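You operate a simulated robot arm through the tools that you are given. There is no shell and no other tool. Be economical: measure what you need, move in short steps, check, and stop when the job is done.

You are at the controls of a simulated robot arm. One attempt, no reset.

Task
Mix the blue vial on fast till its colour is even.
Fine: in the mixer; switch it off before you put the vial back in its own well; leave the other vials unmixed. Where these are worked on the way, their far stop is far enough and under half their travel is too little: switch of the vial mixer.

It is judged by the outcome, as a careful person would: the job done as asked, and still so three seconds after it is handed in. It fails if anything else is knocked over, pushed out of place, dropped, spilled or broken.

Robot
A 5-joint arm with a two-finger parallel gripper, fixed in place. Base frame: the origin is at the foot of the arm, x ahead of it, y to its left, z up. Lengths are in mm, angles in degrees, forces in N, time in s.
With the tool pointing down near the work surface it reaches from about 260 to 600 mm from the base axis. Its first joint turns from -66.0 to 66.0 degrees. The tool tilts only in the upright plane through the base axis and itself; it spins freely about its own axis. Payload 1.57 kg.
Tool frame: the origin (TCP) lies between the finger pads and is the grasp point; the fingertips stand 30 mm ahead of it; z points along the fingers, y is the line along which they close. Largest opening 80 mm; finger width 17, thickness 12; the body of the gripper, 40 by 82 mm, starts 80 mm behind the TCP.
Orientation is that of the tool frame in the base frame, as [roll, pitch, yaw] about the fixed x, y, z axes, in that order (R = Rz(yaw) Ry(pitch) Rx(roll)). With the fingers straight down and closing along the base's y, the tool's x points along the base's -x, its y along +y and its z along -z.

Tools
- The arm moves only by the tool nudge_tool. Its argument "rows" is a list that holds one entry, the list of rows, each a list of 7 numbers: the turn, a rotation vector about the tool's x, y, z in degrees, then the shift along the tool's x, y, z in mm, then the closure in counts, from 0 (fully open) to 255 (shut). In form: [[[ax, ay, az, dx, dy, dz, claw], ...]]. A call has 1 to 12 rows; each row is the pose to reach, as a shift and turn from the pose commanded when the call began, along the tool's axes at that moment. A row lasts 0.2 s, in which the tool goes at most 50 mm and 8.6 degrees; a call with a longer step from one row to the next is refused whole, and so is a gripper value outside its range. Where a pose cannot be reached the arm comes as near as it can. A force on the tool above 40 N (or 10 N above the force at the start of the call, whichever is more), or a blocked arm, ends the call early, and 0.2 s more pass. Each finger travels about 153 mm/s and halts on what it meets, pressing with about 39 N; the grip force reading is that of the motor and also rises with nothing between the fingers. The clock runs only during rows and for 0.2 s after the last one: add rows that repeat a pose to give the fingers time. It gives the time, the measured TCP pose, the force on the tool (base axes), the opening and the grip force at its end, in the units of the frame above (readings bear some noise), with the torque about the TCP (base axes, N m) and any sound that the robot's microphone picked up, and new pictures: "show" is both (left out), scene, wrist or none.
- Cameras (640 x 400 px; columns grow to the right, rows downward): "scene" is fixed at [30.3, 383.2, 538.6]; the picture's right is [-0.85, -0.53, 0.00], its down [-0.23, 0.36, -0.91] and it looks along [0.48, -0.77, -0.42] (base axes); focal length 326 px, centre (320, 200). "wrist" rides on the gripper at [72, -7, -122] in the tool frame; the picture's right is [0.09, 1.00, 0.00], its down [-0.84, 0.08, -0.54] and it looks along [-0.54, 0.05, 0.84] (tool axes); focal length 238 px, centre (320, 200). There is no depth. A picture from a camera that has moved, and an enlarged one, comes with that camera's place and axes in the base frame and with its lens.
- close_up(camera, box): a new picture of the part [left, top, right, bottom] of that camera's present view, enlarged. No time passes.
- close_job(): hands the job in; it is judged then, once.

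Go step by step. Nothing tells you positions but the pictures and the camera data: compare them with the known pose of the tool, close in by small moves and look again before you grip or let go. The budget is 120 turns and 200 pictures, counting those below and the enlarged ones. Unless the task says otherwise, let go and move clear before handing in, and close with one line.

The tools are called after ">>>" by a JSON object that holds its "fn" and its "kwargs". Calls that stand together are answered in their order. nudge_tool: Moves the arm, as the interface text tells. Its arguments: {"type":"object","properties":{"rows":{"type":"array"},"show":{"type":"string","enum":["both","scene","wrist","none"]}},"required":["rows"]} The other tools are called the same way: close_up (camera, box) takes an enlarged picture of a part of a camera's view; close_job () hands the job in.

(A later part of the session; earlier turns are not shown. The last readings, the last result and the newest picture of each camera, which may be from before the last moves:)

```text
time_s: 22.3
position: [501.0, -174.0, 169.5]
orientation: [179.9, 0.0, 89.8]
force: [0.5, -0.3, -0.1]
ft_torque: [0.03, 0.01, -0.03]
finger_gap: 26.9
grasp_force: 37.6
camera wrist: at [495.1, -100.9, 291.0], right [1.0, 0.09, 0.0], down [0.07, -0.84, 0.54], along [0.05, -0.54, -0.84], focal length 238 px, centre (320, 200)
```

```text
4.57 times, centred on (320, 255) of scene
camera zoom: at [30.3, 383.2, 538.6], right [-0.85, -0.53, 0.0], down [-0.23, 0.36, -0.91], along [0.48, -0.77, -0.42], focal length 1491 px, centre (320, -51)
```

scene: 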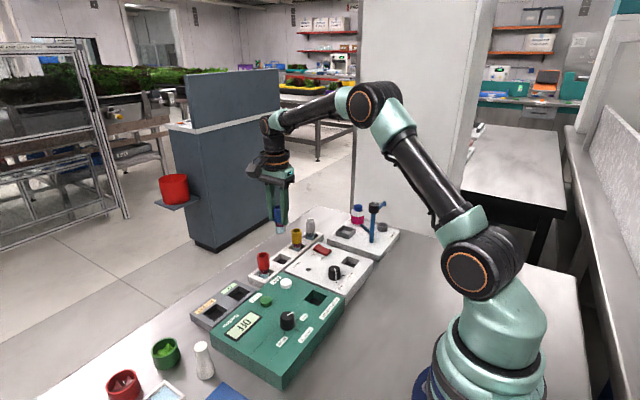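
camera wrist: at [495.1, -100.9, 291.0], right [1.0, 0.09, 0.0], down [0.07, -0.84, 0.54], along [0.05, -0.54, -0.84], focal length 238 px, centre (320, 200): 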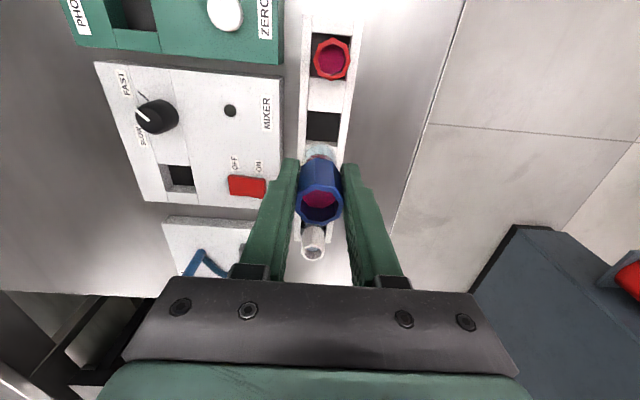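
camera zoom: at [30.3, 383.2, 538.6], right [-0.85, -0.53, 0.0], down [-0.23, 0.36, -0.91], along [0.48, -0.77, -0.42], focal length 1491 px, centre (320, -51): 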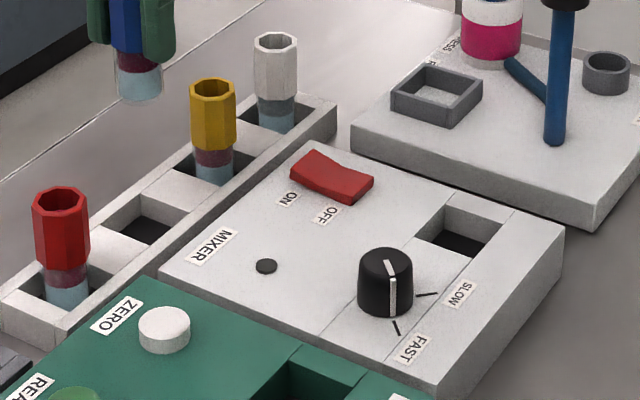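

The socket is near (335.5,-250.5), and the own well's centre is near (504,-175). I'll carry the vial across at height, gently.

>>> {"fn": "nudge_tool", "kwargs": {"rows": [[[0, 0, 0, -3, -6, 0, 255], [0, 0, 0, -9, -20, 0, 255], [0, 0, 0, -18, -40, 0, 255], [0, 0, 0, -28, -61, 0, 255], [0, 0, 0, -38, -83, 0, 255], [0, 0, 0, -48, -105, 0, 255], [0, 0, 0, -58, -126, 0, 255], [0, 0, 0, -67, -145, 0, 255], [0, 0, 0, -73, -159, 0, 255], [0, 0, 0, -76, -165, 0, 255], [0, 0, 0, -76.5, -165.7, 0, 255], [0, 0, 0, -76.5, -165.7, 0, 255]]]}}

>>> {"fn": "close_up", "kwargs": {"camera": "scene", "box": [280, 170, 420, 290]}}

>>> {"fn": "close_up", "kwargs": {"camera": "wrist", "box": [220, 40, 420, 240]}}

```text
time_s: 24.9
position: [335.8, -250.2, 168.4]
orientation: [-179.9, 0.0, 89.8]
force: [-0.5, 0.2, 0.0]
ft_torque: [0.0, 0.0, 0.02]
finger_gap: 27.0
grasp_force: 37.8
camera wrist: at [329.9, -176.8, 290.9], right [1.0, 0.09, 0.0], down [0.07, -0.84, 0.54], along [0.05, -0.54, -0.84], focal length 238 px, centre (320, 200)
```

scene: 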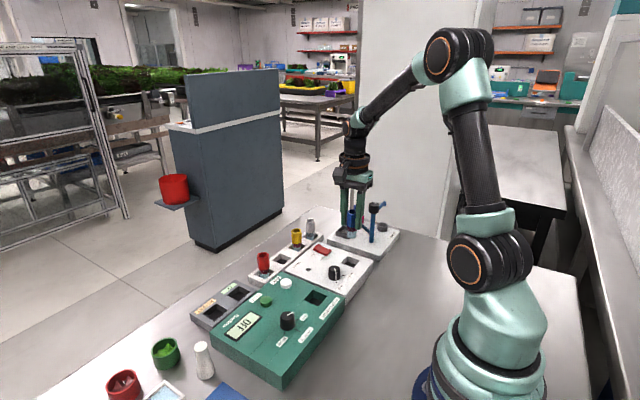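
wrist: 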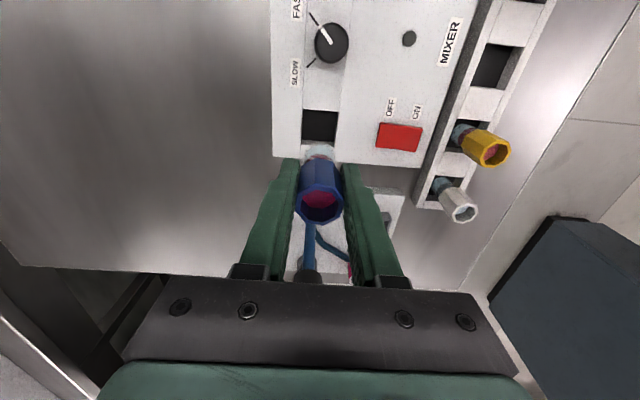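

```text
3.33 times, centred on (350, 230) of scene
camera zoom: at [30.3, 383.2, 538.6], right [-0.85, -0.53, 0.0], down [-0.23, 0.36, -0.91], along [0.48, -0.77, -0.42], focal length 1087 px, centre (220, 100)
```

zoom: 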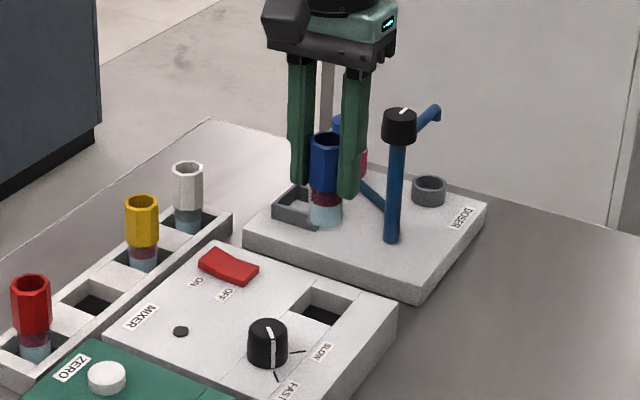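

```text
2.00 times, centred on (320, 140) of wrist
camera zoom: at [329.9, -176.8, 290.9], right [1.0, 0.09, 0.0], down [0.07, -0.84, 0.54], along [0.05, -0.54, -0.84], focal length 477 px, centre (320, 320)
```

zoom: 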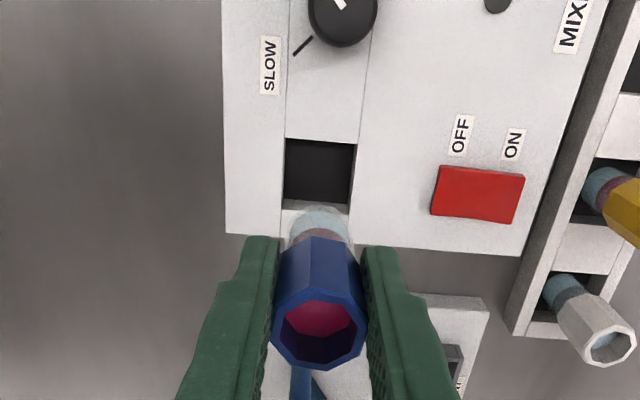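

The vial is almost directly above the socket (about 1 mm off in x). I'll lower it to just above the opening and check.

>>> {"fn": "nudge_tool", "kwargs": {"rows": [[[0, 0, 0, 0, -1, 0, 255], [0, 0, 0, 0, -1, 12, 255], [0, 0, 0, 0, -1, 28, 255], [0, 0, 0, 0, -1, 44, 255], [0, 0, 0, 0, -1, 58, 255], [0, 0, 0, 0, -1, 66, 255], [0, 0, 0, 0, -1, 68, 255], [0, 0, 0, 0, -1, 68, 255]]], "show": "none"}}

>>> {"fn": "close_up", "kwargs": {"camera": "scene", "box": [290, 190, 410, 290]}}

>>> {"fn": "close_up", "kwargs": {"camera": "wrist", "box": [220, 40, 420, 240]}}

```text
time_s: 26.7
position: [333.0, -248.9, 101.9]
orientation: [180.0, 0.0, 89.7]
force: [-0.2, 0.0, 0.2]
ft_torque: [0.01, -0.02, -0.03]
finger_gap: 27.1
grasp_force: 37.8
```

```text
4.00 times, centred on (350, 240) of scene
camera zoom: at [30.3, 383.2, 538.6], right [-0.85, -0.53, 0.0], down [-0.23, 0.36, -0.91], along [0.48, -0.77, -0.42], focal length 1305 px, centre (200, 40)
```

zoom: 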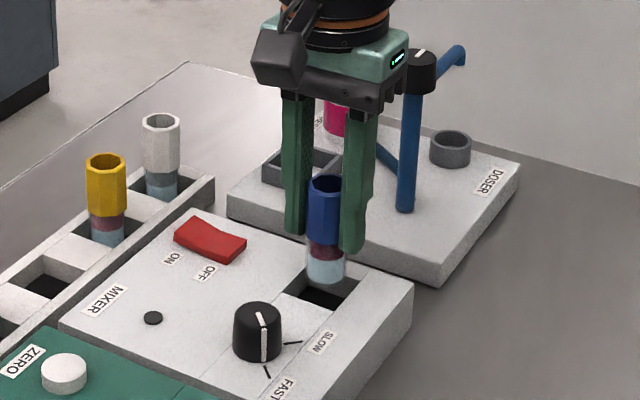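

```text
2.00 times, centred on (320, 140) of wrist
camera zoom: at [327.8, -177.2, 223.4], right [1.0, 0.09, 0.0], down [0.07, -0.84, 0.54], along [0.05, -0.54, -0.84], focal length 477 px, centre (320, 320)
```

zoom: 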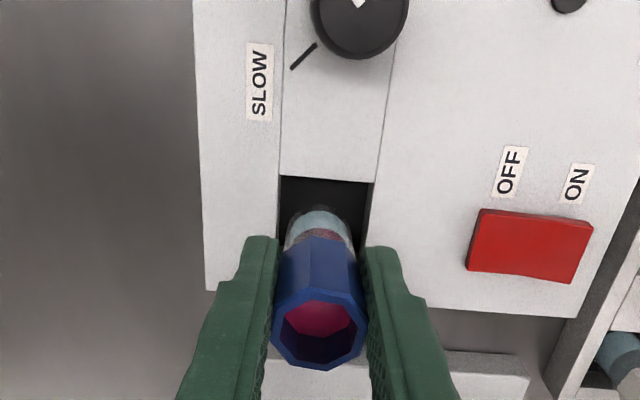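

It lines up. I'll lower slowly into the socket and watch the force.

>>> {"fn": "nudge_tool", "kwargs": {"rows": [[[0, 0, 0, 0, 0, 4, 255], [0, 0, 0, 0, 0, 8, 255], [0, 0, 0, 0, 0, 12, 255], [0, 0, 0, 0, 0, 16, 255], [0, 0, 0, 0, 0, 20, 255], [0, 0, 0, 0, 0, 24, 255], [0, 0, 0, 0, 0, 24, 255]]], "show": "none"}}

>>> {"fn": "close_up", "kwargs": {"camera": "scene", "box": [290, 190, 410, 290]}}

>>> {"fn": "close_up", "kwargs": {"camera": "wrist", "box": [220, 40, 420, 240]}}

```text
time_s: 28.3
position: [334.3, -249.0, 76.6]
orientation: [179.9, 0.0, 89.7]
force: [0.0, 0.7, 3.2]
ft_torque: [0.05, 0.03, 0.02]
finger_gap: 26.9
grasp_force: 37.5
```

```text
4.00 times, centred on (350, 240) of scene
camera zoom: at [30.3, 383.3, 538.6], right [-0.85, -0.53, 0.0], down [-0.23, 0.36, -0.91], along [0.48, -0.77, -0.42], focal length 1305 px, centre (200, 40)
```

zoom: 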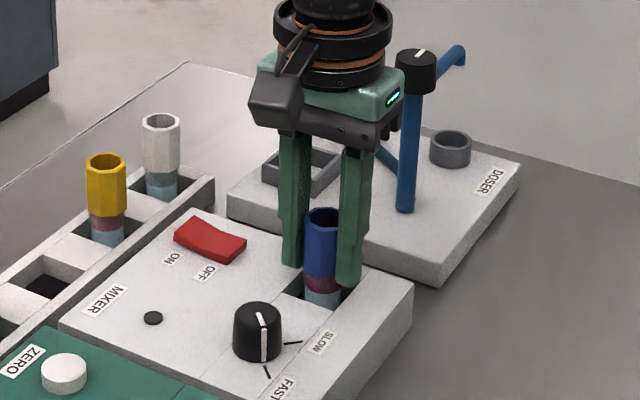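

```text
2.00 times, centred on (320, 140) of wrist
camera zoom: at [328.3, -176.0, 198.7], right [1.0, 0.09, 0.0], down [0.07, -0.84, 0.54], along [0.05, -0.54, -0.84], focal length 477 px, centre (320, 320)
```

zoom: 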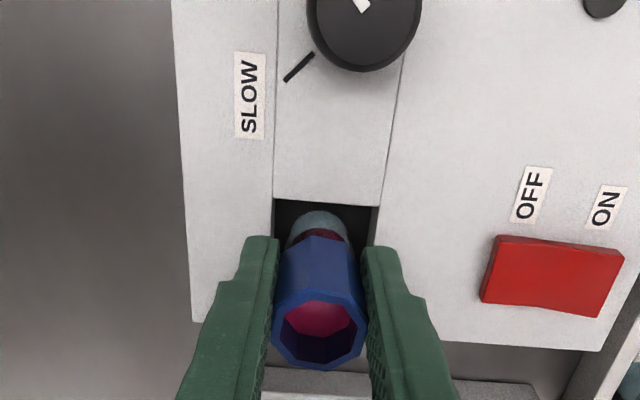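

It's going in, with a slight upward force of 3 N. I'll lower in 2 mm steps to find the floor.

>>> {"fn": "nudge_tool", "kwargs": {"rows": [[[0, 0, 0, 0, 0, 1, 255], [0, 0, 0, 0, 0, 2, 255], [0, 0, 0, 0, 0, 3, 255], [0, 0, 0, 0, 0, 3, 255]]], "show": "none"}}

>>> {"fn": "close_up", "kwargs": {"camera": "scene", "box": [310, 220, 380, 280]}}

```text
time_s: 29.3
position: [335.6, -249.0, 75.8]
orientation: [179.9, 0.2, 89.7]
force: [-7.8, -0.6, 26.3]
ft_torque: [-0.2, 0.32, -0.06]
finger_gap: 27.2
grasp_force: 37.7
```

```text
6.67 times, centred on (345, 250) of scene
camera zoom: at [30.3, 383.3, 538.5], right [-0.85, -0.53, 0.0], down [-0.23, 0.36, -0.91], along [0.48, -0.77, -0.42], focal length 2174 px, centre (153, -133)
```

zoom: 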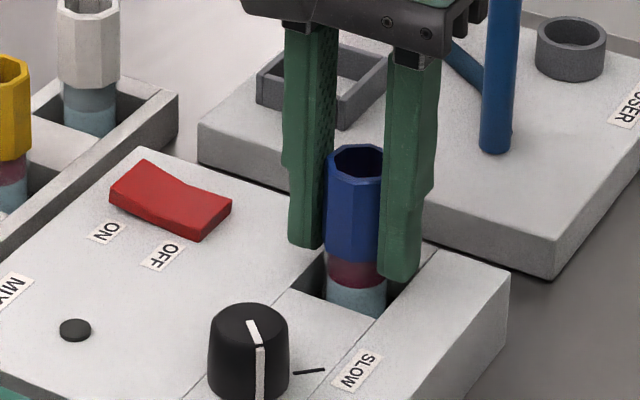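

The vial is on the socket floor. I'll ease the press, open and rise straight up.

>>> {"fn": "nudge_tool", "kwargs": {"rows": [[[0, 0, 0, 0, 0, -2, 255], [0, 0, 0, 0, 0, -2, 180], [0, 0, 0, 0, 0, -2, 130], [0, 0, 0, 0, 0, -2, 80], [0, 0, 0, 0, 0, -2, 80], [0, 0, 0, 0, 0, -25, 80], [0, 0, 0, 0, 0, -55, 80], [0, 0, 0, 0, 0, -85, 80], [0, 0, 0, 0, 0, -85, 80]]]}}

>>> {"fn": "close_up", "kwargs": {"camera": "scene", "box": [310, 220, 380, 280]}}

>>> {"fn": "close_up", "kwargs": {"camera": "wrist", "box": [240, 60, 480, 220]}}

```text
time_s: 31.3
position: [335.1, -248.4, 158.9]
orientation: [180.0, 0.0, 89.7]
force: [-0.3, 0.7, 0.4]
ft_torque: [0.0, 0.02, 0.01]
finger_gap: 55.1
grasp_force: 0.1
camera wrist: at [328.7, -176.0, 281.2], right [1.0, 0.09, 0.0], down [0.07, -0.84, 0.54], along [0.05, -0.54, -0.84], focal length 238 px, centre (320, 200)
```

scene: 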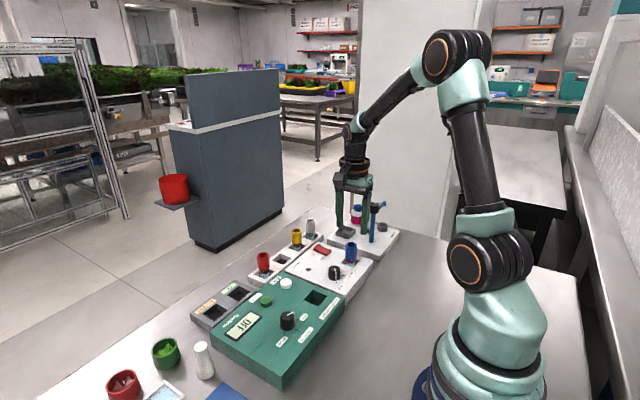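
wrist: 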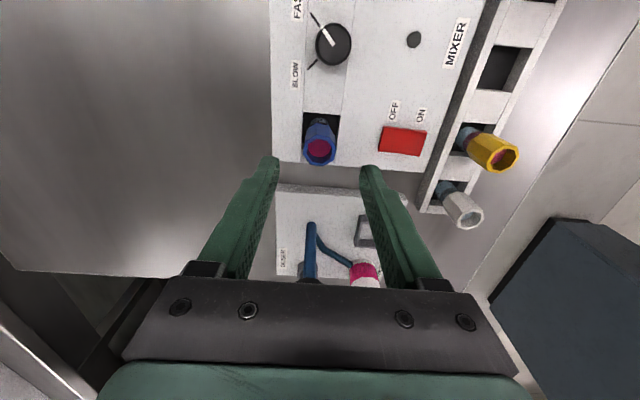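

```text
6.67 times, centred on (345, 250) of scene
camera zoom: at [30.3, 383.2, 538.6], right [-0.85, -0.53, 0.0], down [-0.23, 0.36, -0.91], along [0.48, -0.77, -0.42], focal length 2174 px, centre (153, -133)
```

zoom: 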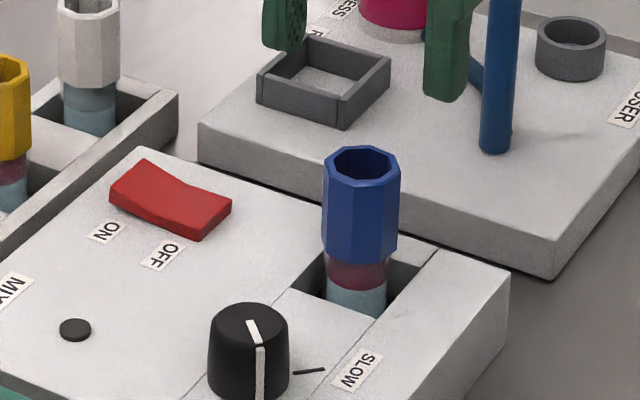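

```text
2.50 times, centred on (360, 140) of wrist
camera zoom: at [328.7, -176.0, 281.2], right [1.0, 0.09, 0.0], down [0.07, -0.84, 0.54], along [0.05, -0.54, -0.84], focal length 596 px, centre (220, 350)
```

zoom: 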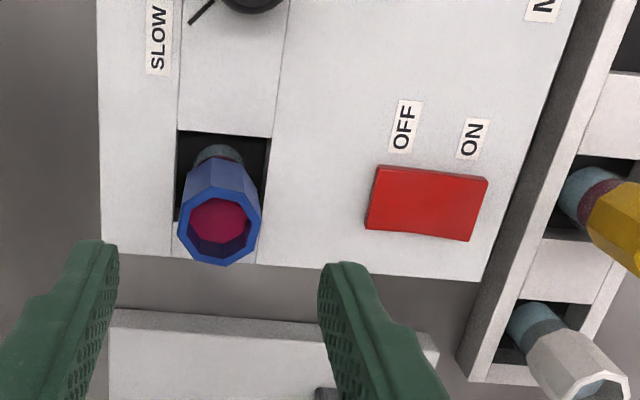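

The vial stands in the socket. Next I'll close the fingers and hover over the ON end of the rocker, near (440,-250).

>>> {"fn": "nudge_tool", "kwargs": {"rows": [[[0, 0, 0, -0.5, 30, 0, 160], [0, 0, 0, -1, 70, 0, 255], [0, 0, 0, -1.5, 107, 0, 255], [0, 0, 0, -1.5, 107, 30, 255], [0, 0, 0, -1.5, 107, 65, 255], [0, 0, 0, -1.5, 107, 65, 255]]]}}

>>> {"fn": "close_up", "kwargs": {"camera": "scene", "box": [290, 210, 370, 280]}}

>>> {"fn": "close_up", "kwargs": {"camera": "wrist", "box": [220, 80, 420, 240]}}

```text
time_s: 32.7
position: [442.3, -250.0, 92.8]
orientation: [-179.9, -0.1, 89.8]
force: [0.0, 0.8, -0.3]
ft_torque: [-0.02, -0.02, 0.03]
finger_gap: 0.1
grasp_force: 20.8
camera wrist: at [435.7, -176.7, 214.3], right [1.0, 0.09, 0.0], down [0.07, -0.84, 0.54], along [0.05, -0.54, -0.84], focal length 238 px, centre (320, 200)
```

scene: 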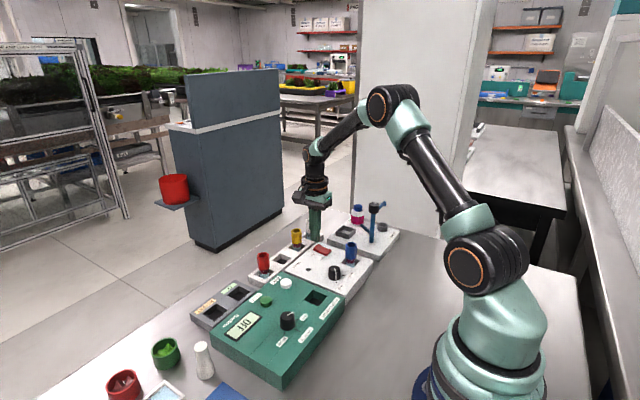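
wrist: 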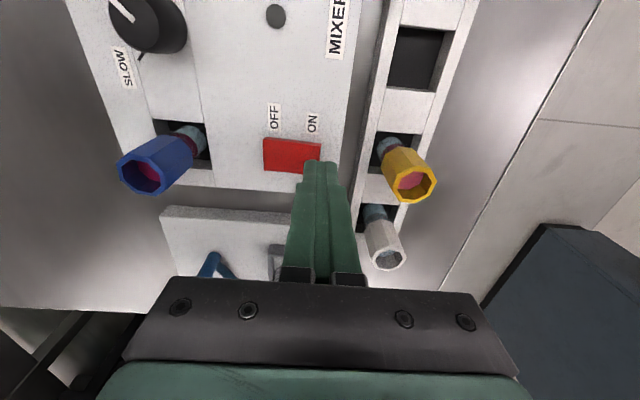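

```text
5.71 times, centred on (330, 245) of scene
camera zoom: at [30.3, 383.2, 538.6], right [-0.85, -0.53, 0.0], down [-0.23, 0.36, -0.91], along [0.48, -0.77, -0.42], focal length 1864 px, centre (263, -57)
```

zoom: 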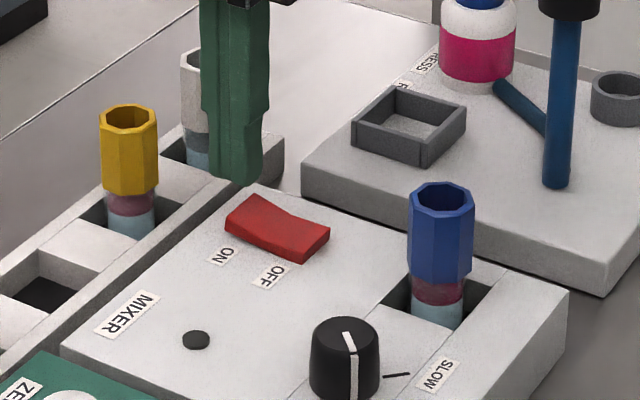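

```text
2.50 times, centred on (320, 160) of wrist
camera zoom: at [435.7, -176.7, 214.3], right [1.0, 0.09, 0.0], down [0.07, -0.84, 0.54], along [0.05, -0.54, -0.84], focal length 596 px, centre (320, 300)
```

zoom: 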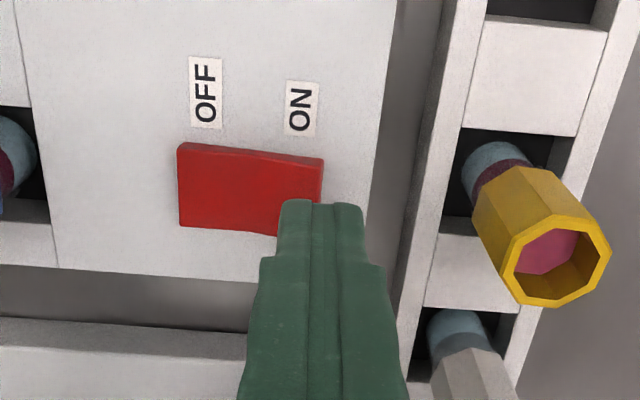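

The tip sits over the ON end. I'll shift 4 mm in -x and press down in small steps.

>>> {"fn": "nudge_tool", "kwargs": {"rows": [[[0, 0, 0, 0, -4, 4, 255], [0, 0, 0, 0, -4, 8, 255], [0, 0, 0, 0, -4, 12, 255], [0, 0, 0, 0, -4, 15, 255], [0, 0, 0, 0, -4, 18, 255], [0, 0, 0, 0, -4, 21, 255], [0, 0, 0, 0, -4, 24, 255]]], "show": "none"}}

>>> {"fn": "close_up", "kwargs": {"camera": "scene", "box": [290, 210, 370, 280]}}

```text
time_s: 34.4
position: [438.1, -250.4, 74.0]
orientation: [-179.9, 0.0, 89.8]
force: [-2.5, 0.3, 5.2]
ft_torque: [0.03, 0.14, 0.01]
finger_gap: 0.2
grasp_force: 21.4
stopped in row 7: the force on the tool passed its limit at 44 N (the readings are from after the stop); the commanded pose is now the measured one
```

```text
5.71 times, centred on (330, 245) of scene
camera zoom: at [30.3, 383.3, 538.5], right [-0.85, -0.53, 0.0], down [-0.23, 0.36, -0.91], along [0.48, -0.77, -0.42], focal length 1864 px, centre (263, -57)
```

zoom: 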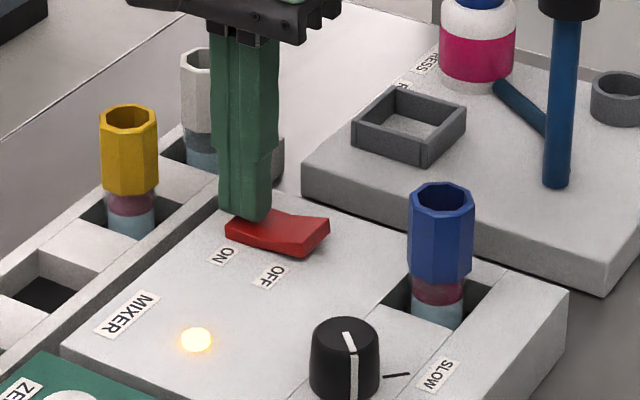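

The lamp is lit, so the mixer is running. I'll rise, shift over the OFF end and wait while watching the colour.

>>> {"fn": "nudge_tool", "kwargs": {"rows": [[[0, 0, 0, 0, 0, -10, 255], [0, 0, 0, 0, 0, -22, 255], [0, 0, 0, 0, -20, -22, 255], [0, 0, 0, 0, -39, -22, 255], [0, 0, 0, 0, -39, -22, 255], [0, 0, 0, 0, -39, -22, 255], [0, 0, 0, 0, -39, -22, 255], [0, 0, 0, 0, -39, -22, 255]]], "show": "none"}}

>>> {"fn": "close_up", "kwargs": {"camera": "scene", "box": [290, 210, 370, 280]}}

>>> {"fn": "close_up", "kwargs": {"camera": "wrist", "box": [200, 80, 440, 260]}}

```text
time_s: 36.2
position: [397.1, -248.5, 93.9]
orientation: [-179.9, 0.1, 89.8]
force: [-0.4, 0.2, 0.3]
ft_torque: [-0.01, 0.01, -0.04]
finger_gap: 0.0
grasp_force: 21.4
```

```text
5.71 times, centred on (330, 245) of scene
camera zoom: at [30.3, 383.2, 538.6], right [-0.85, -0.53, 0.0], down [-0.23, 0.36, -0.91], along [0.48, -0.77, -0.42], focal length 1864 px, centre (263, -57)
```

zoom: 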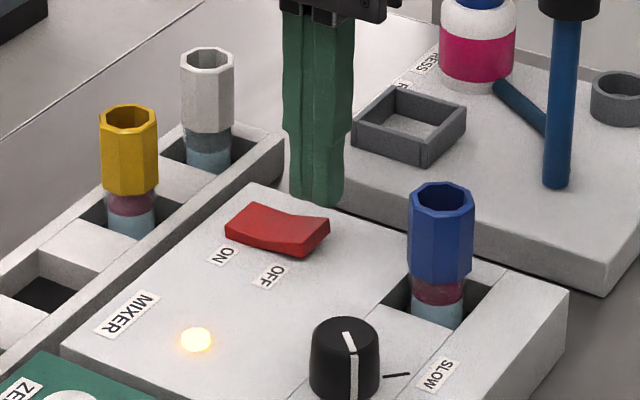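

```text
2.22 times, centred on (320, 170) of wrist
camera zoom: at [391.8, -177.6, 217.2], right [1.0, 0.09, 0.0], down [0.07, -0.84, 0.54], along [0.05, -0.54, -0.84], focal length 530 px, centre (320, 267)
```

zoom: 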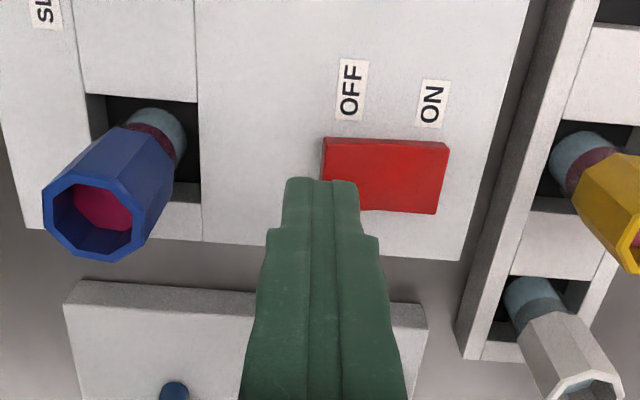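

The lamp is on and the layers are still separate after about 2 s. I'll keep waiting.

>>> {"fn": "nudge_tool", "kwargs": {"rows": [[[0, 0, 0, 0, 3, 0, 255], [0, 0, 0, 0, 3, 0, 255], [0, 0, 0, 0, 3, 0, 255], [0, 0, 0, 0, 3, 0, 255], [0, 0, 0, 0, 3, 0, 255], [0, 0, 0, 0, 3, 0, 255], [0, 0, 0, 0, 3, 0, 255], [0, 0, 0, 0, 3, 0, 255], [0, 0, 0, 0, 3, 0, 255], [0, 0, 0, 0, 3, 0, 255], [0, 0, 0, 0, 3, 0, 255], [0, 0, 0, 0, 3, 0, 255]]], "show": "none"}}

>>> {"fn": "close_up", "kwargs": {"camera": "scene", "box": [310, 220, 370, 280]}}

```text
time_s: 38.8
position: [401.6, -250.3, 95.5]
orientation: [-179.9, -0.1, 89.6]
force: [-2.1, 0.1, 0.3]
ft_torque: [0.0, 0.0, 0.02]
finger_gap: 0.2
grasp_force: 21.3
```

```text
6.67 times, centred on (340, 250) of scene
camera zoom: at [30.3, 383.2, 538.6], right [-0.85, -0.53, 0.0], down [-0.23, 0.36, -0.91], along [0.48, -0.77, -0.42], focal length 2174 px, centre (187, -133)
```

zoom: 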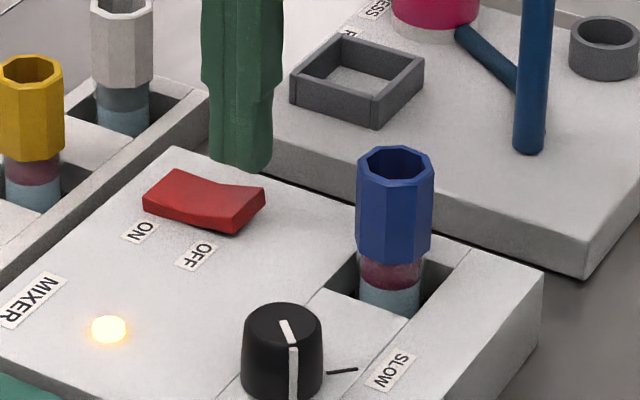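

>>> {"fn": "nudge_tool", "kwargs": {"rows": [[[0, 0, 0, 0, 0, 0, 255], [0, 0, 0, 0, 0, 0, 255], [0, 0, 0, 0, 0, 0, 255], [0, 0, 0, 0, 0, 0, 255], [0, 0, 0, 0, 0, 0, 255], [0, 0, 0, 0, 0, 0, 255], [0, 0, 0, 0, 0, 0, 255], [0, 0, 0, 0, 0, 0, 255], [0, 0, 0, 0, 0, 0, 255], [0, 0, 0, 0, 0, 0, 255], [0, 0, 0, 0, 0, 0, 255], [0, 0, 0, 0, 0, 0, 255]]], "show": "none"}}

>>> {"fn": "close_up", "kwargs": {"camera": "scene", "box": [310, 220, 370, 280]}}

```text
time_s: 41.4
position: [401.3, -249.5, 95.1]
orientation: [-179.9, 0.1, 89.6]
force: [0.8, 0.1, -0.4]
ft_torque: [0.0, 0.02, 0.0]
finger_gap: 0.3
grasp_force: 21.6
```

```text
6.67 times, centred on (340, 250) of scene
camera zoom: at [30.3, 383.2, 538.6], right [-0.85, -0.53, 0.0], down [-0.23, 0.36, -0.91], along [0.48, -0.77, -0.42], focal length 2174 px, centre (187, -133)
```

zoom: 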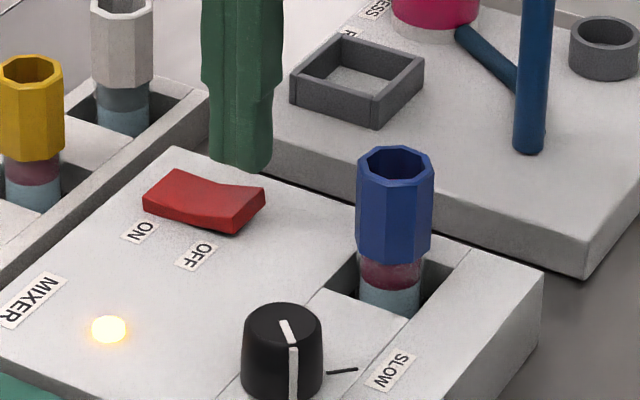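

>>> {"fn": "close_up", "kwargs": {"camera": "scene", "box": [335, 235, 360, 260]}}

>>> {"fn": "nudge_tool", "kwargs": {"rows": [[[0, 0, 0, 0, 0, 0, 255], [0, 0, 0, 0, 0, 0, 255], [0, 0, 0, 0, 0, 0, 255], [0, 0, 0, 0, 0, 0, 255], [0, 0, 0, 0, 0, 0, 255], [0, 0, 0, 0, 0, 0, 255], [0, 0, 0, 0, 0, 0, 255], [0, 0, 0, 0, 0, 0, 255], [0, 0, 0, 0, 0, 0, 255], [0, 0, 0, 0, 0, 0, 255], [0, 0, 0, 0, 0, 0, 255], [0, 0, 0, 0, 0, 0, 255]]], "show": "none"}}

>>> {"fn": "close_up", "kwargs": {"camera": "scene", "box": [335, 235, 360, 260]}}

```text
16.00 times, centred on (348, 248) of scene
camera zoom: at [30.3, 383.2, 538.6], right [-0.85, -0.53, 0.0], down [-0.23, 0.36, -0.91], along [0.48, -0.77, -0.42], focal length 5218 px, centre (-120, -560)
```

zoom: 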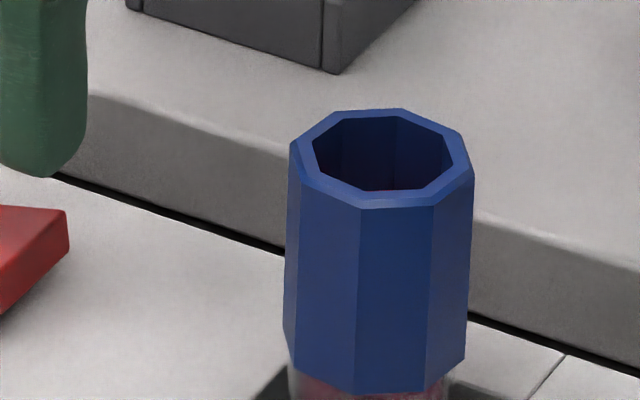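

```text
time_s: 44.0
position: [402.2, -248.7, 95.5]
orientation: [-179.9, 0.0, 89.7]
force: [0.8, 0.4, 0.1]
ft_torque: [0.01, 0.01, -0.03]
finger_gap: 0.3
grasp_force: 21.4
```

```text
16.00 times, centred on (348, 248) of scene
camera zoom: at [30.3, 383.2, 538.6], right [-0.85, -0.53, 0.0], down [-0.23, 0.36, -0.91], along [0.48, -0.77, -0.42], focal length 5218 px, centre (-120, -560)
```

zoom: 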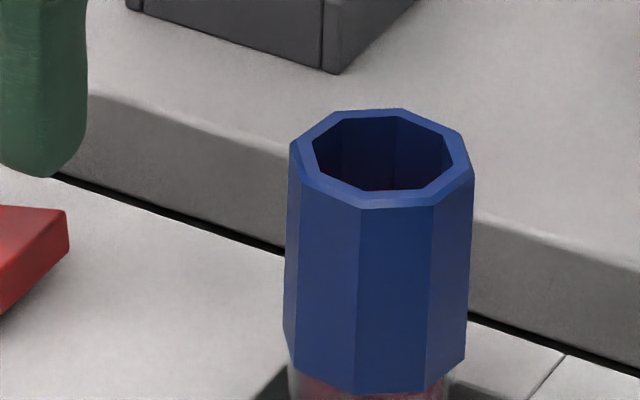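

>>> {"fn": "nudge_tool", "kwargs": {"rows": [[[0, 0, 0, 0, 0, 0, 255], [0, 0, 0, 0, 0, 0, 255], [0, 0, 0, 0, 0, 0, 255], [0, 0, 0, 0, 0, 0, 255], [0, 0, 0, 0, 0, 0, 255], [0, 0, 0, 0, 0, 0, 255], [0, 0, 0, 0, 0, 0, 255], [0, 0, 0, 0, 0, 0, 255], [0, 0, 0, 0, 0, 0, 255], [0, 0, 0, 0, 0, 0, 255], [0, 0, 0, 0, 0, 0, 255], [0, 0, 0, 0, 0, 0, 255]]], "show": "none"}}

>>> {"fn": "close_up", "kwargs": {"camera": "scene", "box": [330, 250, 365, 275]}}

>>> {"fn": "close_up", "kwargs": {"camera": "scene", "box": [280, 220, 315, 255]}}

```text
time_s: 46.6
position: [402.6, -249.7, 95.8]
orientation: [-179.9, -0.1, 89.7]
force: [-0.1, 0.0, 0.0]
ft_torque: [-0.01, 0.01, 0.0]
finger_gap: 0.0
grasp_force: 21.2
```

```text
16.00 times, centred on (348, 262) of scene
camera zoom: at [30.3, 383.2, 538.6], right [-0.85, -0.53, 0.0], down [-0.23, 0.36, -0.91], along [0.48, -0.77, -0.42], focal length 5218 px, centre (-120, -800)
```

zoom: 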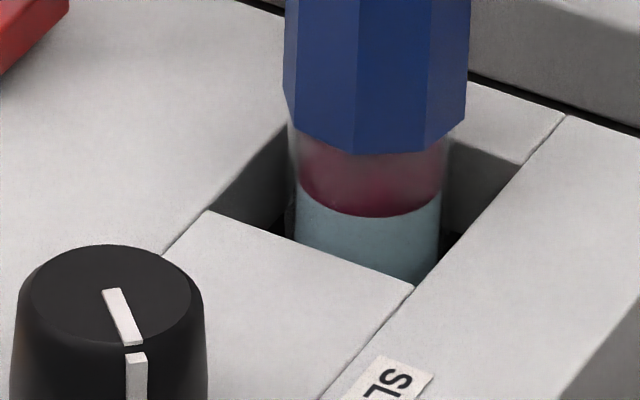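

```text
11.43 times, centred on (298, 238) of scene
camera zoom: at [30.3, 383.2, 538.6], right [-0.85, -0.53, 0.0], down [-0.23, 0.36, -0.91], along [0.48, -0.77, -0.42], focal length 3727 px, centre (577, -229)
```

zoom: 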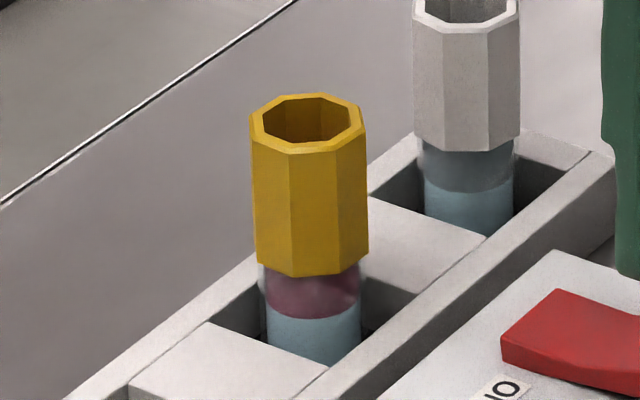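

The lamp is on and there's no clear change in the layers yet. I'll wait longer and compare.

>>> {"fn": "nudge_tool", "kwargs": {"rows": [[[0, 0, 0, 0, 0, 0, 255], [0, 0, 0, 0, 0, 0, 255], [0, 0, 0, 0, 0, 0, 255], [0, 0, 0, 0, 0, 0, 255], [0, 0, 0, 0, 0, 0, 255], [0, 0, 0, 0, 0, 0, 255], [0, 0, 0, 0, 0, 0, 255], [0, 0, 0, 0, 0, 0, 255], [0, 0, 0, 0, 0, 0, 255], [0, 0, 0, 0, 0, 0, 255], [0, 0, 0, 0, 0, 0, 255], [0, 0, 0, 0, 0, 0, 255]]], "show": "none"}}

>>> {"fn": "nudge_tool", "kwargs": {"rows": [[[0, 0, 0, 0, 0, 0, 255], [0, 0, 0, 0, 0, 0, 255], [0, 0, 0, 0, 0, 0, 255], [0, 0, 0, 0, 0, 0, 255], [0, 0, 0, 0, 0, 0, 255], [0, 0, 0, 0, 0, 0, 255], [0, 0, 0, 0, 0, 0, 255], [0, 0, 0, 0, 0, 0, 255], [0, 0, 0, 0, 0, 0, 255], [0, 0, 0, 0, 0, 0, 255], [0, 0, 0, 0, 0, 0, 255], [0, 0, 0, 0, 0, 0, 255]]], "show": "none"}}

>>> {"fn": "close_up", "kwargs": {"camera": "scene", "box": [330, 250, 365, 275]}}

>>> {"fn": "close_up", "kwargs": {"camera": "wrist", "box": [200, 80, 320, 220]}}

```text
time_s: 49.2
position: [401.2, -250.3, 95.4]
orientation: [-179.9, 0.0, 89.7]
force: [-0.2, -0.4, 0.7]
ft_torque: [0.03, -0.01, -0.03]
finger_gap: 0.0
grasp_force: 21.0
```

```text
time_s: 51.8
position: [401.5, -249.2, 94.3]
orientation: [-179.9, 0.1, 89.7]
force: [0.4, 0.3, -0.6]
ft_torque: [0.0, 0.03, 0.02]
finger_gap: 0.0
grasp_force: 21.3
```

```text
16.00 times, centred on (348, 262) of scene
camera zoom: at [30.3, 383.2, 538.6], right [-0.85, -0.53, 0.0], down [-0.23, 0.36, -0.91], along [0.48, -0.77, -0.42], focal length 5218 px, centre (-120, -800)
```

zoom: 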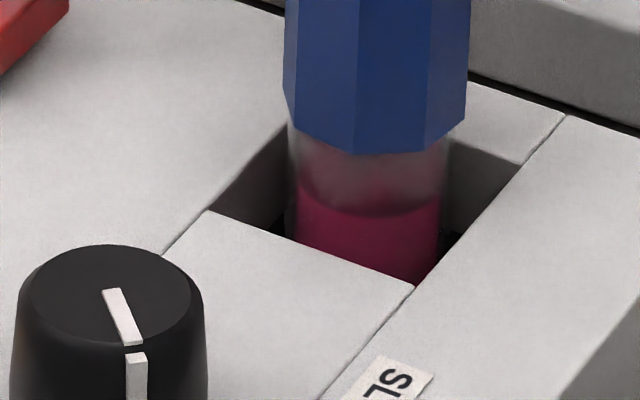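

```text
2.86 times, centred on (260, 150) of wrist
camera zoom: at [395.5, -177.2, 217.2], right [1.0, 0.09, 0.0], down [0.07, -0.84, 0.54], along [0.05, -0.54, -0.84], focal length 681 px, centre (491, 343)
```

zoom: 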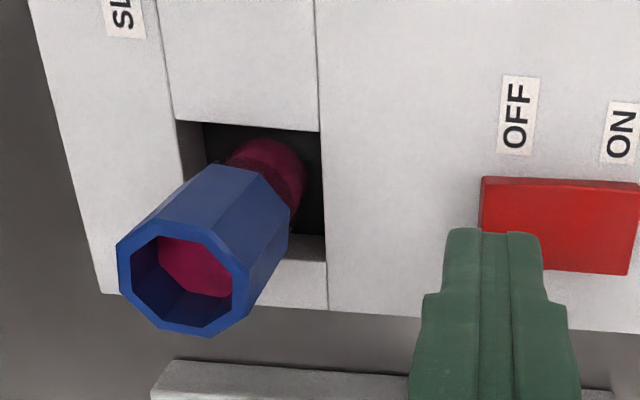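

The liquid is now an even magenta. I'll press the OFF end now.

>>> {"fn": "nudge_tool", "kwargs": {"rows": [[[0, 0, 0, 0, 0, 6, 255], [0, 0, 0, 0, 0, 11, 255], [0, 0, 0, 0, 0, 14, 255], [0, 0, 0, 0, 0, 17, 255], [0, 0, 0, 0, 0, 20, 255], [0, 0, 0, 0, 0, 23, 255], [0, 0, 0, 0, 0, 26, 255]]], "show": "none"}}

>>> {"fn": "close_up", "kwargs": {"camera": "scene", "box": [290, 210, 370, 280]}}

```text
time_s: 53.4
position: [400.4, -251.4, 74.4]
orientation: [-179.8, -0.1, 89.9]
force: [-3.4, 1.1, 6.6]
ft_torque: [0.02, 0.05, 0.0]
finger_gap: 0.2
grasp_force: 21.3
stopped in row 7: the force on the tool passed its limit at 50 N (the readings are from after the stop); the commanded pose is now the measured one
```

```text
5.71 times, centred on (330, 245) of scene
camera zoom: at [30.3, 383.3, 538.5], right [-0.85, -0.53, 0.0], down [-0.23, 0.36, -0.91], along [0.48, -0.77, -0.42], focal length 1864 px, centre (263, -57)
```

zoom: 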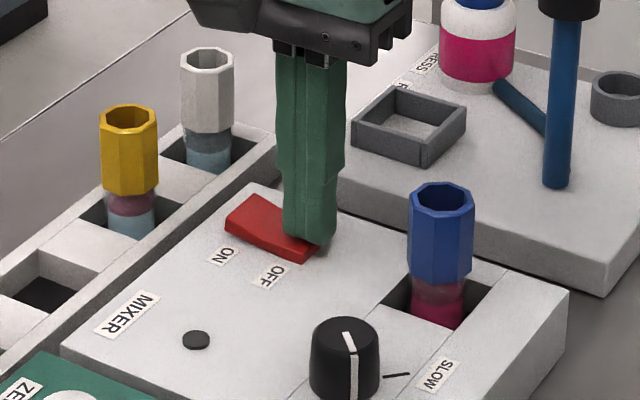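

The mixer is off (lamp out). I'll rise and go back above the vial with the fingers open.

>>> {"fn": "nudge_tool", "kwargs": {"rows": [[[0, 0, 0, 0, 0, -25, 255], [0, 0, 0, 0, 0, -60, 255], [0, 0, 0, 1, 0, -85, 180], [0, 0, 0, 2, -33, -85, 100], [0, 0, 0, 2, -65, -85, 70], [0, 0, 0, 2, -65, -70, 70], [0, 0, 0, 2, -65, -45, 70], [0, 0, 0, 2, -65, -45, 70]]], "show": "none"}}

>>> {"fn": "close_up", "kwargs": {"camera": "wrist", "box": [220, 60, 420, 220]}}

>>> {"fn": "close_up", "kwargs": {"camera": "scene", "box": [290, 200, 380, 280]}}

```text
time_s: 55.2
position: [336.0, -246.4, 117.1]
orientation: [-179.9, -0.1, 89.8]
force: [0.0, -0.4, 0.0]
ft_torque: [0.0, 0.03, 0.0]
finger_gap: 58.0
grasp_force: 0.1
```

```text
2.50 times, centred on (320, 140) of wrist
camera zoom: at [330.9, -175.4, 239.5], right [1.0, 0.09, 0.0], down [0.08, -0.84, 0.54], along [0.05, -0.54, -0.84], focal length 596 px, centre (320, 350)
```

zoom: 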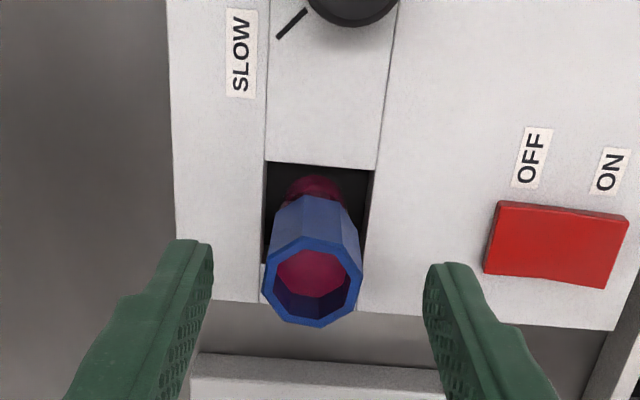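

```text
5.00 times, centred on (335, 240) of scene
camera zoom: at [30.3, 383.2, 538.6], right [-0.85, -0.53, 0.0], down [-0.23, 0.36, -0.91], along [0.48, -0.77, -0.42], focal length 1631 px, centre (245, 0)
```

zoom: 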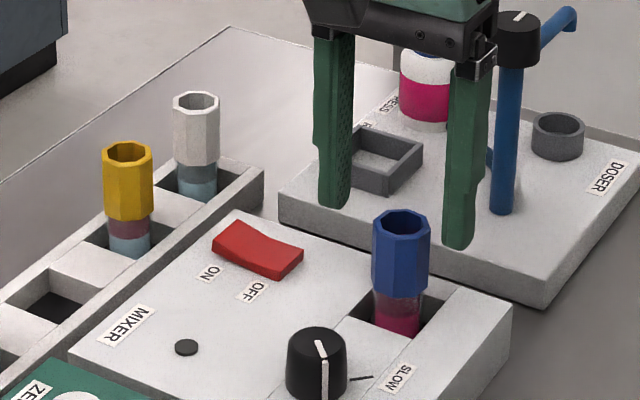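

The vial is centred in y and 2.4 mm to the -x side. I'll go down to the same grip height and close.

>>> {"fn": "nudge_tool", "kwargs": {"rows": [[[0, 0, 0, 0, -2.4, 12, 70], [0, 0, 0, 0, -2.4, 28, 70], [0, 0, 0, 0, -2.4, 39.5, 70], [0, 0, 0, 0, -2.4, 39.5, 100], [0, 0, 0, 0, -2.4, 39.5, 140], [0, 0, 0, 0, -2.4, 39.5, 180], [0, 0, 0, 0, -2.4, 39.5, 255], [0, 0, 0, 0, -2.4, 39.5, 255]]], "show": "none"}}

>>> {"fn": "close_up", "kwargs": {"camera": "wrist", "box": [220, 60, 420, 260]}}

>>> {"fn": "close_up", "kwargs": {"camera": "scene", "box": [290, 200, 380, 280]}}

```text
time_s: 57.0
position: [334.2, -249.4, 77.6]
orientation: [-179.8, -0.1, 89.9]
force: [0.2, -0.3, -0.5]
ft_torque: [0.02, -0.03, 0.0]
finger_gap: 26.9
grasp_force: 37.6
```

```text
2.00 times, centred on (320, 160) of wrist
camera zoom: at [327.8, -176.0, 200.5], right [1.0, 0.09, 0.0], down [0.08, -0.84, 0.54], along [0.05, -0.54, -0.84], focal length 477 px, centre (320, 280)
```

zoom: 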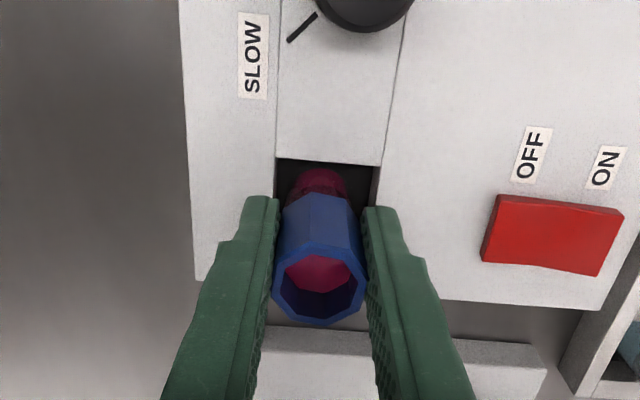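

```text
5.00 times, centred on (335, 240) of scene
camera zoom: at [30.3, 383.2, 538.6], right [-0.85, -0.53, 0.0], down [-0.23, 0.36, -0.91], along [0.48, -0.77, -0.42], focal length 1631 px, centre (245, 0)
```

zoom: 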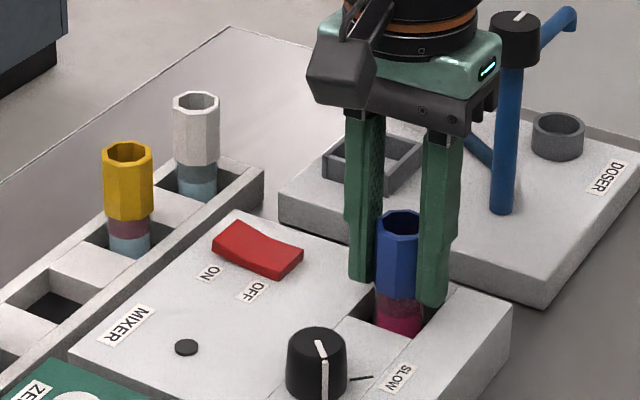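

Gripped (26.9 mm). I'll lift slowly and straight.

>>> {"fn": "nudge_tool", "kwargs": {"rows": [[[0, 0, 0, 0, 0, -3, 255], [0, 0, 0, 0, 0, -8, 255], [0, 0, 0, 0, 0, -15, 255], [0, 0, 0, 0, 0, -24, 255], [0, 0, 0, 0, 0, -35, 255], [0, 0, 0, 0, 0, -48, 255], [0, 0, 0, 0, 0, -61, 255], [0, 0, 0, 0, 0, -74, 255], [0, 0, 0, 0, 0, -84, 255], [0, 0, 0, 0, 0, -90, 255], [0, 0, 0, 0, 0, -92, 255], [0, 0, 0, 0, 0, -92, 255]]], "show": "scene"}}

```text
time_s: 59.6
position: [335.1, -248.6, 170.5]
orientation: [-179.8, -0.1, 89.8]
force: [0.1, -0.2, -0.1]
ft_torque: [0.03, -0.03, 0.01]
finger_gap: 26.9
grasp_force: 37.7
```

scene: 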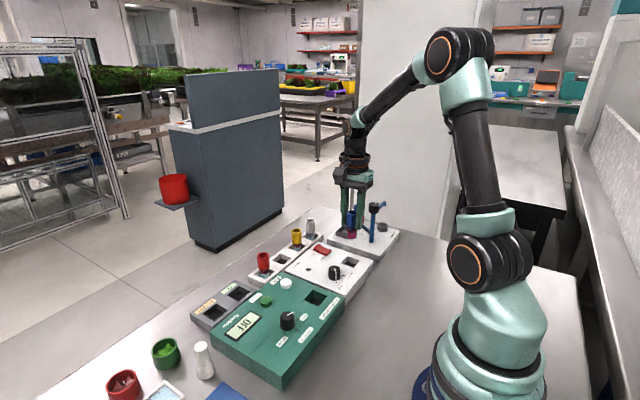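

The vial is in hand. I'll carry it back above its own well.

>>> {"fn": "nudge_tool", "kwargs": {"rows": [[[0, 0, 0, 3, 6, 0, 255], [0, 0, 0, 9, 20, 0, 255], [0, 0, 0, 18, 41, 0, 255], [0, 0, 0, 28, 63, 0, 255], [0, 0, 0, 37, 85, 0, 255], [0, 0, 0, 47, 107, 0, 255], [0, 0, 0, 56, 129, 0, 255], [0, 0, 0, 65, 149, 0, 255], [0, 0, 0, 71, 162, 0, 255], [0, 0, 0, 73.3, 168, 0, 255], [0, 0, 0, 73.8, 169, 0, 255], [0, 0, 0, 73.8, 169, 0, 255]]], "show": "none"}}

>>> {"fn": "close_up", "kwargs": {"camera": "wrist", "box": [220, 40, 420, 240]}}

>>> {"fn": "close_up", "kwargs": {"camera": "scene", "box": [240, 180, 360, 290]}}

```text
time_s: 62.2
position: [502.7, -175.6, 169.7]
orientation: [-179.8, -0.2, 89.8]
force: [-0.2, 0.0, -0.9]
ft_torque: [-0.03, -0.01, 0.06]
finger_gap: 26.9
grasp_force: 37.3
```

```text
2.00 times, centred on (320, 140) of wrist
camera zoom: at [497.9, -103.0, 291.4], right [1.0, 0.09, 0.0], down [0.08, -0.84, 0.54], along [0.04, -0.54, -0.84], focal length 477 px, centre (320, 320)
```

zoom: 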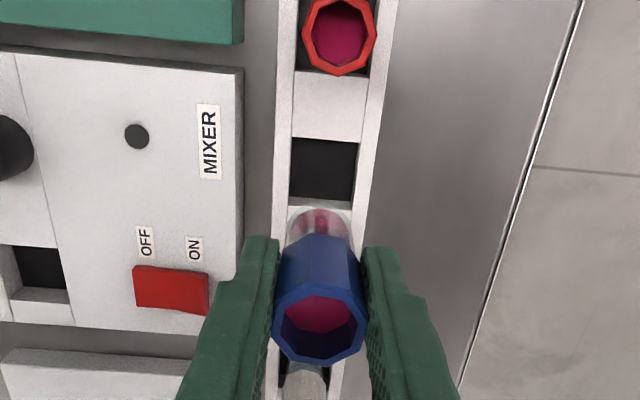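

```text
3.64 times, centred on (300, 235) of scene
camera zoom: at [30.3, 383.2, 538.6], right [-0.85, -0.53, 0.0], down [-0.23, 0.36, -0.91], along [0.48, -0.77, -0.42], focal length 1186 px, centre (393, 73)
```

zoom: 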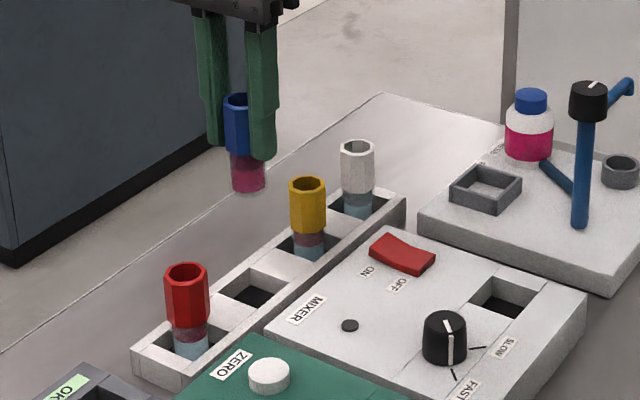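

The well is right below the vial (within 1 mm). I'll lower to just above the rack and check.

>>> {"fn": "nudge_tool", "kwargs": {"rows": [[[0, 0, 0, 0, 0.5, 6, 255], [0, 0, 0, 0, 0.5, 20, 255], [0, 0, 0, 0, 0.5, 36, 255], [0, 0, 0, 0, 0.5, 52, 255], [0, 0, 0, 0, 0.5, 66, 255], [0, 0, 0, 0, 0.5, 76, 255], [0, 0, 0, 0, 0.5, 82, 255], [0, 0, 0, 0, 0.5, 84, 255], [0, 0, 0, 0, 0.5, 84, 255]]], "show": "none"}}

>>> {"fn": "close_up", "kwargs": {"camera": "wrist", "box": [220, 40, 420, 240]}}

>>> {"fn": "close_up", "kwargs": {"camera": "scene", "box": [240, 200, 340, 290]}}

```text
time_s: 64.2
position: [503.8, -176.4, 86.1]
orientation: [-179.9, -0.1, 89.8]
force: [-0.3, 0.1, -1.0]
ft_torque: [-0.02, 0.0, 0.0]
finger_gap: 26.9
grasp_force: 37.6
```

```text
2.00 times, centred on (320, 140) of wrist
camera zoom: at [499.1, -103.1, 207.3], right [1.0, 0.09, 0.0], down [0.08, -0.84, 0.54], along [0.04, -0.54, -0.84], focal length 477 px, centre (320, 320)
```

zoom: 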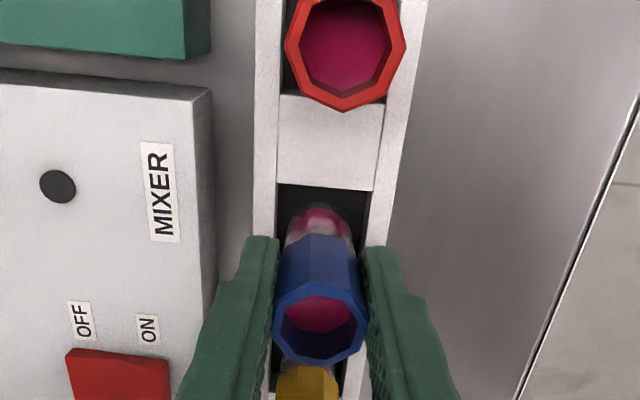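

```text
4.44 times, centred on (290, 245) of scene
camera zoom: at [30.3, 383.2, 538.6], right [-0.85, -0.53, 0.0], down [-0.23, 0.36, -0.91], along [0.48, -0.77, -0.42], focal length 1450 px, centre (453, 0)
```

zoom: 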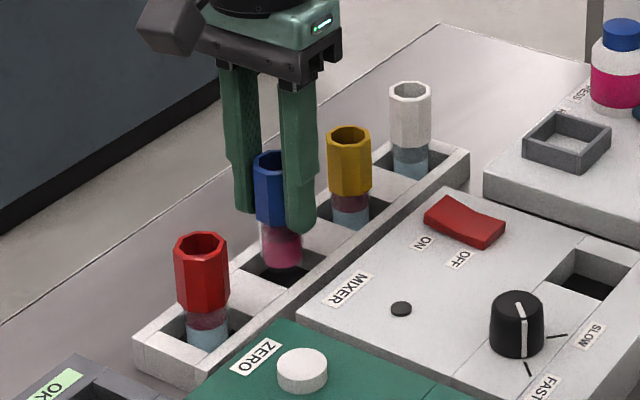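

Aligned over the well. I'll lower slowly to the floor, watching the force.

>>> {"fn": "nudge_tool", "kwargs": {"rows": [[[0, 0, 0, 0, 0, 3, 255], [0, 0, 0, 0, 0, 6, 255], [0, 0, 0, 0, 0, 9, 255], [0, 0, 0, 0, 0, 12, 255], [0, 0, 0, 0, 0, 15, 255], [0, 0, 0, 0, 0, 17, 255], [0, 0, 0, 0, 0, 18, 255], [0, 0, 0, 0, 0, 18, 255]]], "show": "none"}}

>>> {"fn": "close_up", "kwargs": {"camera": "scene", "box": [240, 200, 340, 290]}}

```text
time_s: 66.0
position: [503.2, -176.8, 69.0]
orientation: [-179.8, 0.0, 89.7]
force: [-0.4, -0.1, 0.7]
ft_torque: [-0.04, 0.02, 0.01]
finger_gap: 26.9
grasp_force: 37.6
```

```text
4.44 times, centred on (290, 245) of scene
camera zoom: at [30.3, 383.2, 538.6], right [-0.85, -0.53, 0.0], down [-0.23, 0.36, -0.91], along [0.48, -0.77, -0.42], focal length 1450 px, centre (453, 0)
```

zoom: 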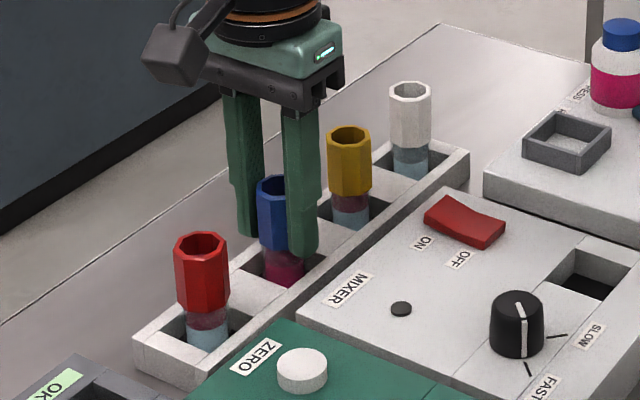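

>>> {"fn": "nudge_tool", "kwargs": {"rows": [[[0, 0, 0, 0, 0, 1, 255], [0, 0, 0, 0, 0, 2, 255], [0, 0, 0, 0, 0, 3, 255]]], "show": "none"}}

```text
time_s: 66.8
position: [505.1, -175.4, 67.5]
orientation: [179.9, 0.0, 89.7]
force: [-6.8, -0.4, 21.4]
ft_torque: [-0.08, 0.35, -0.05]
finger_gap: 26.9
grasp_force: 37.4
```

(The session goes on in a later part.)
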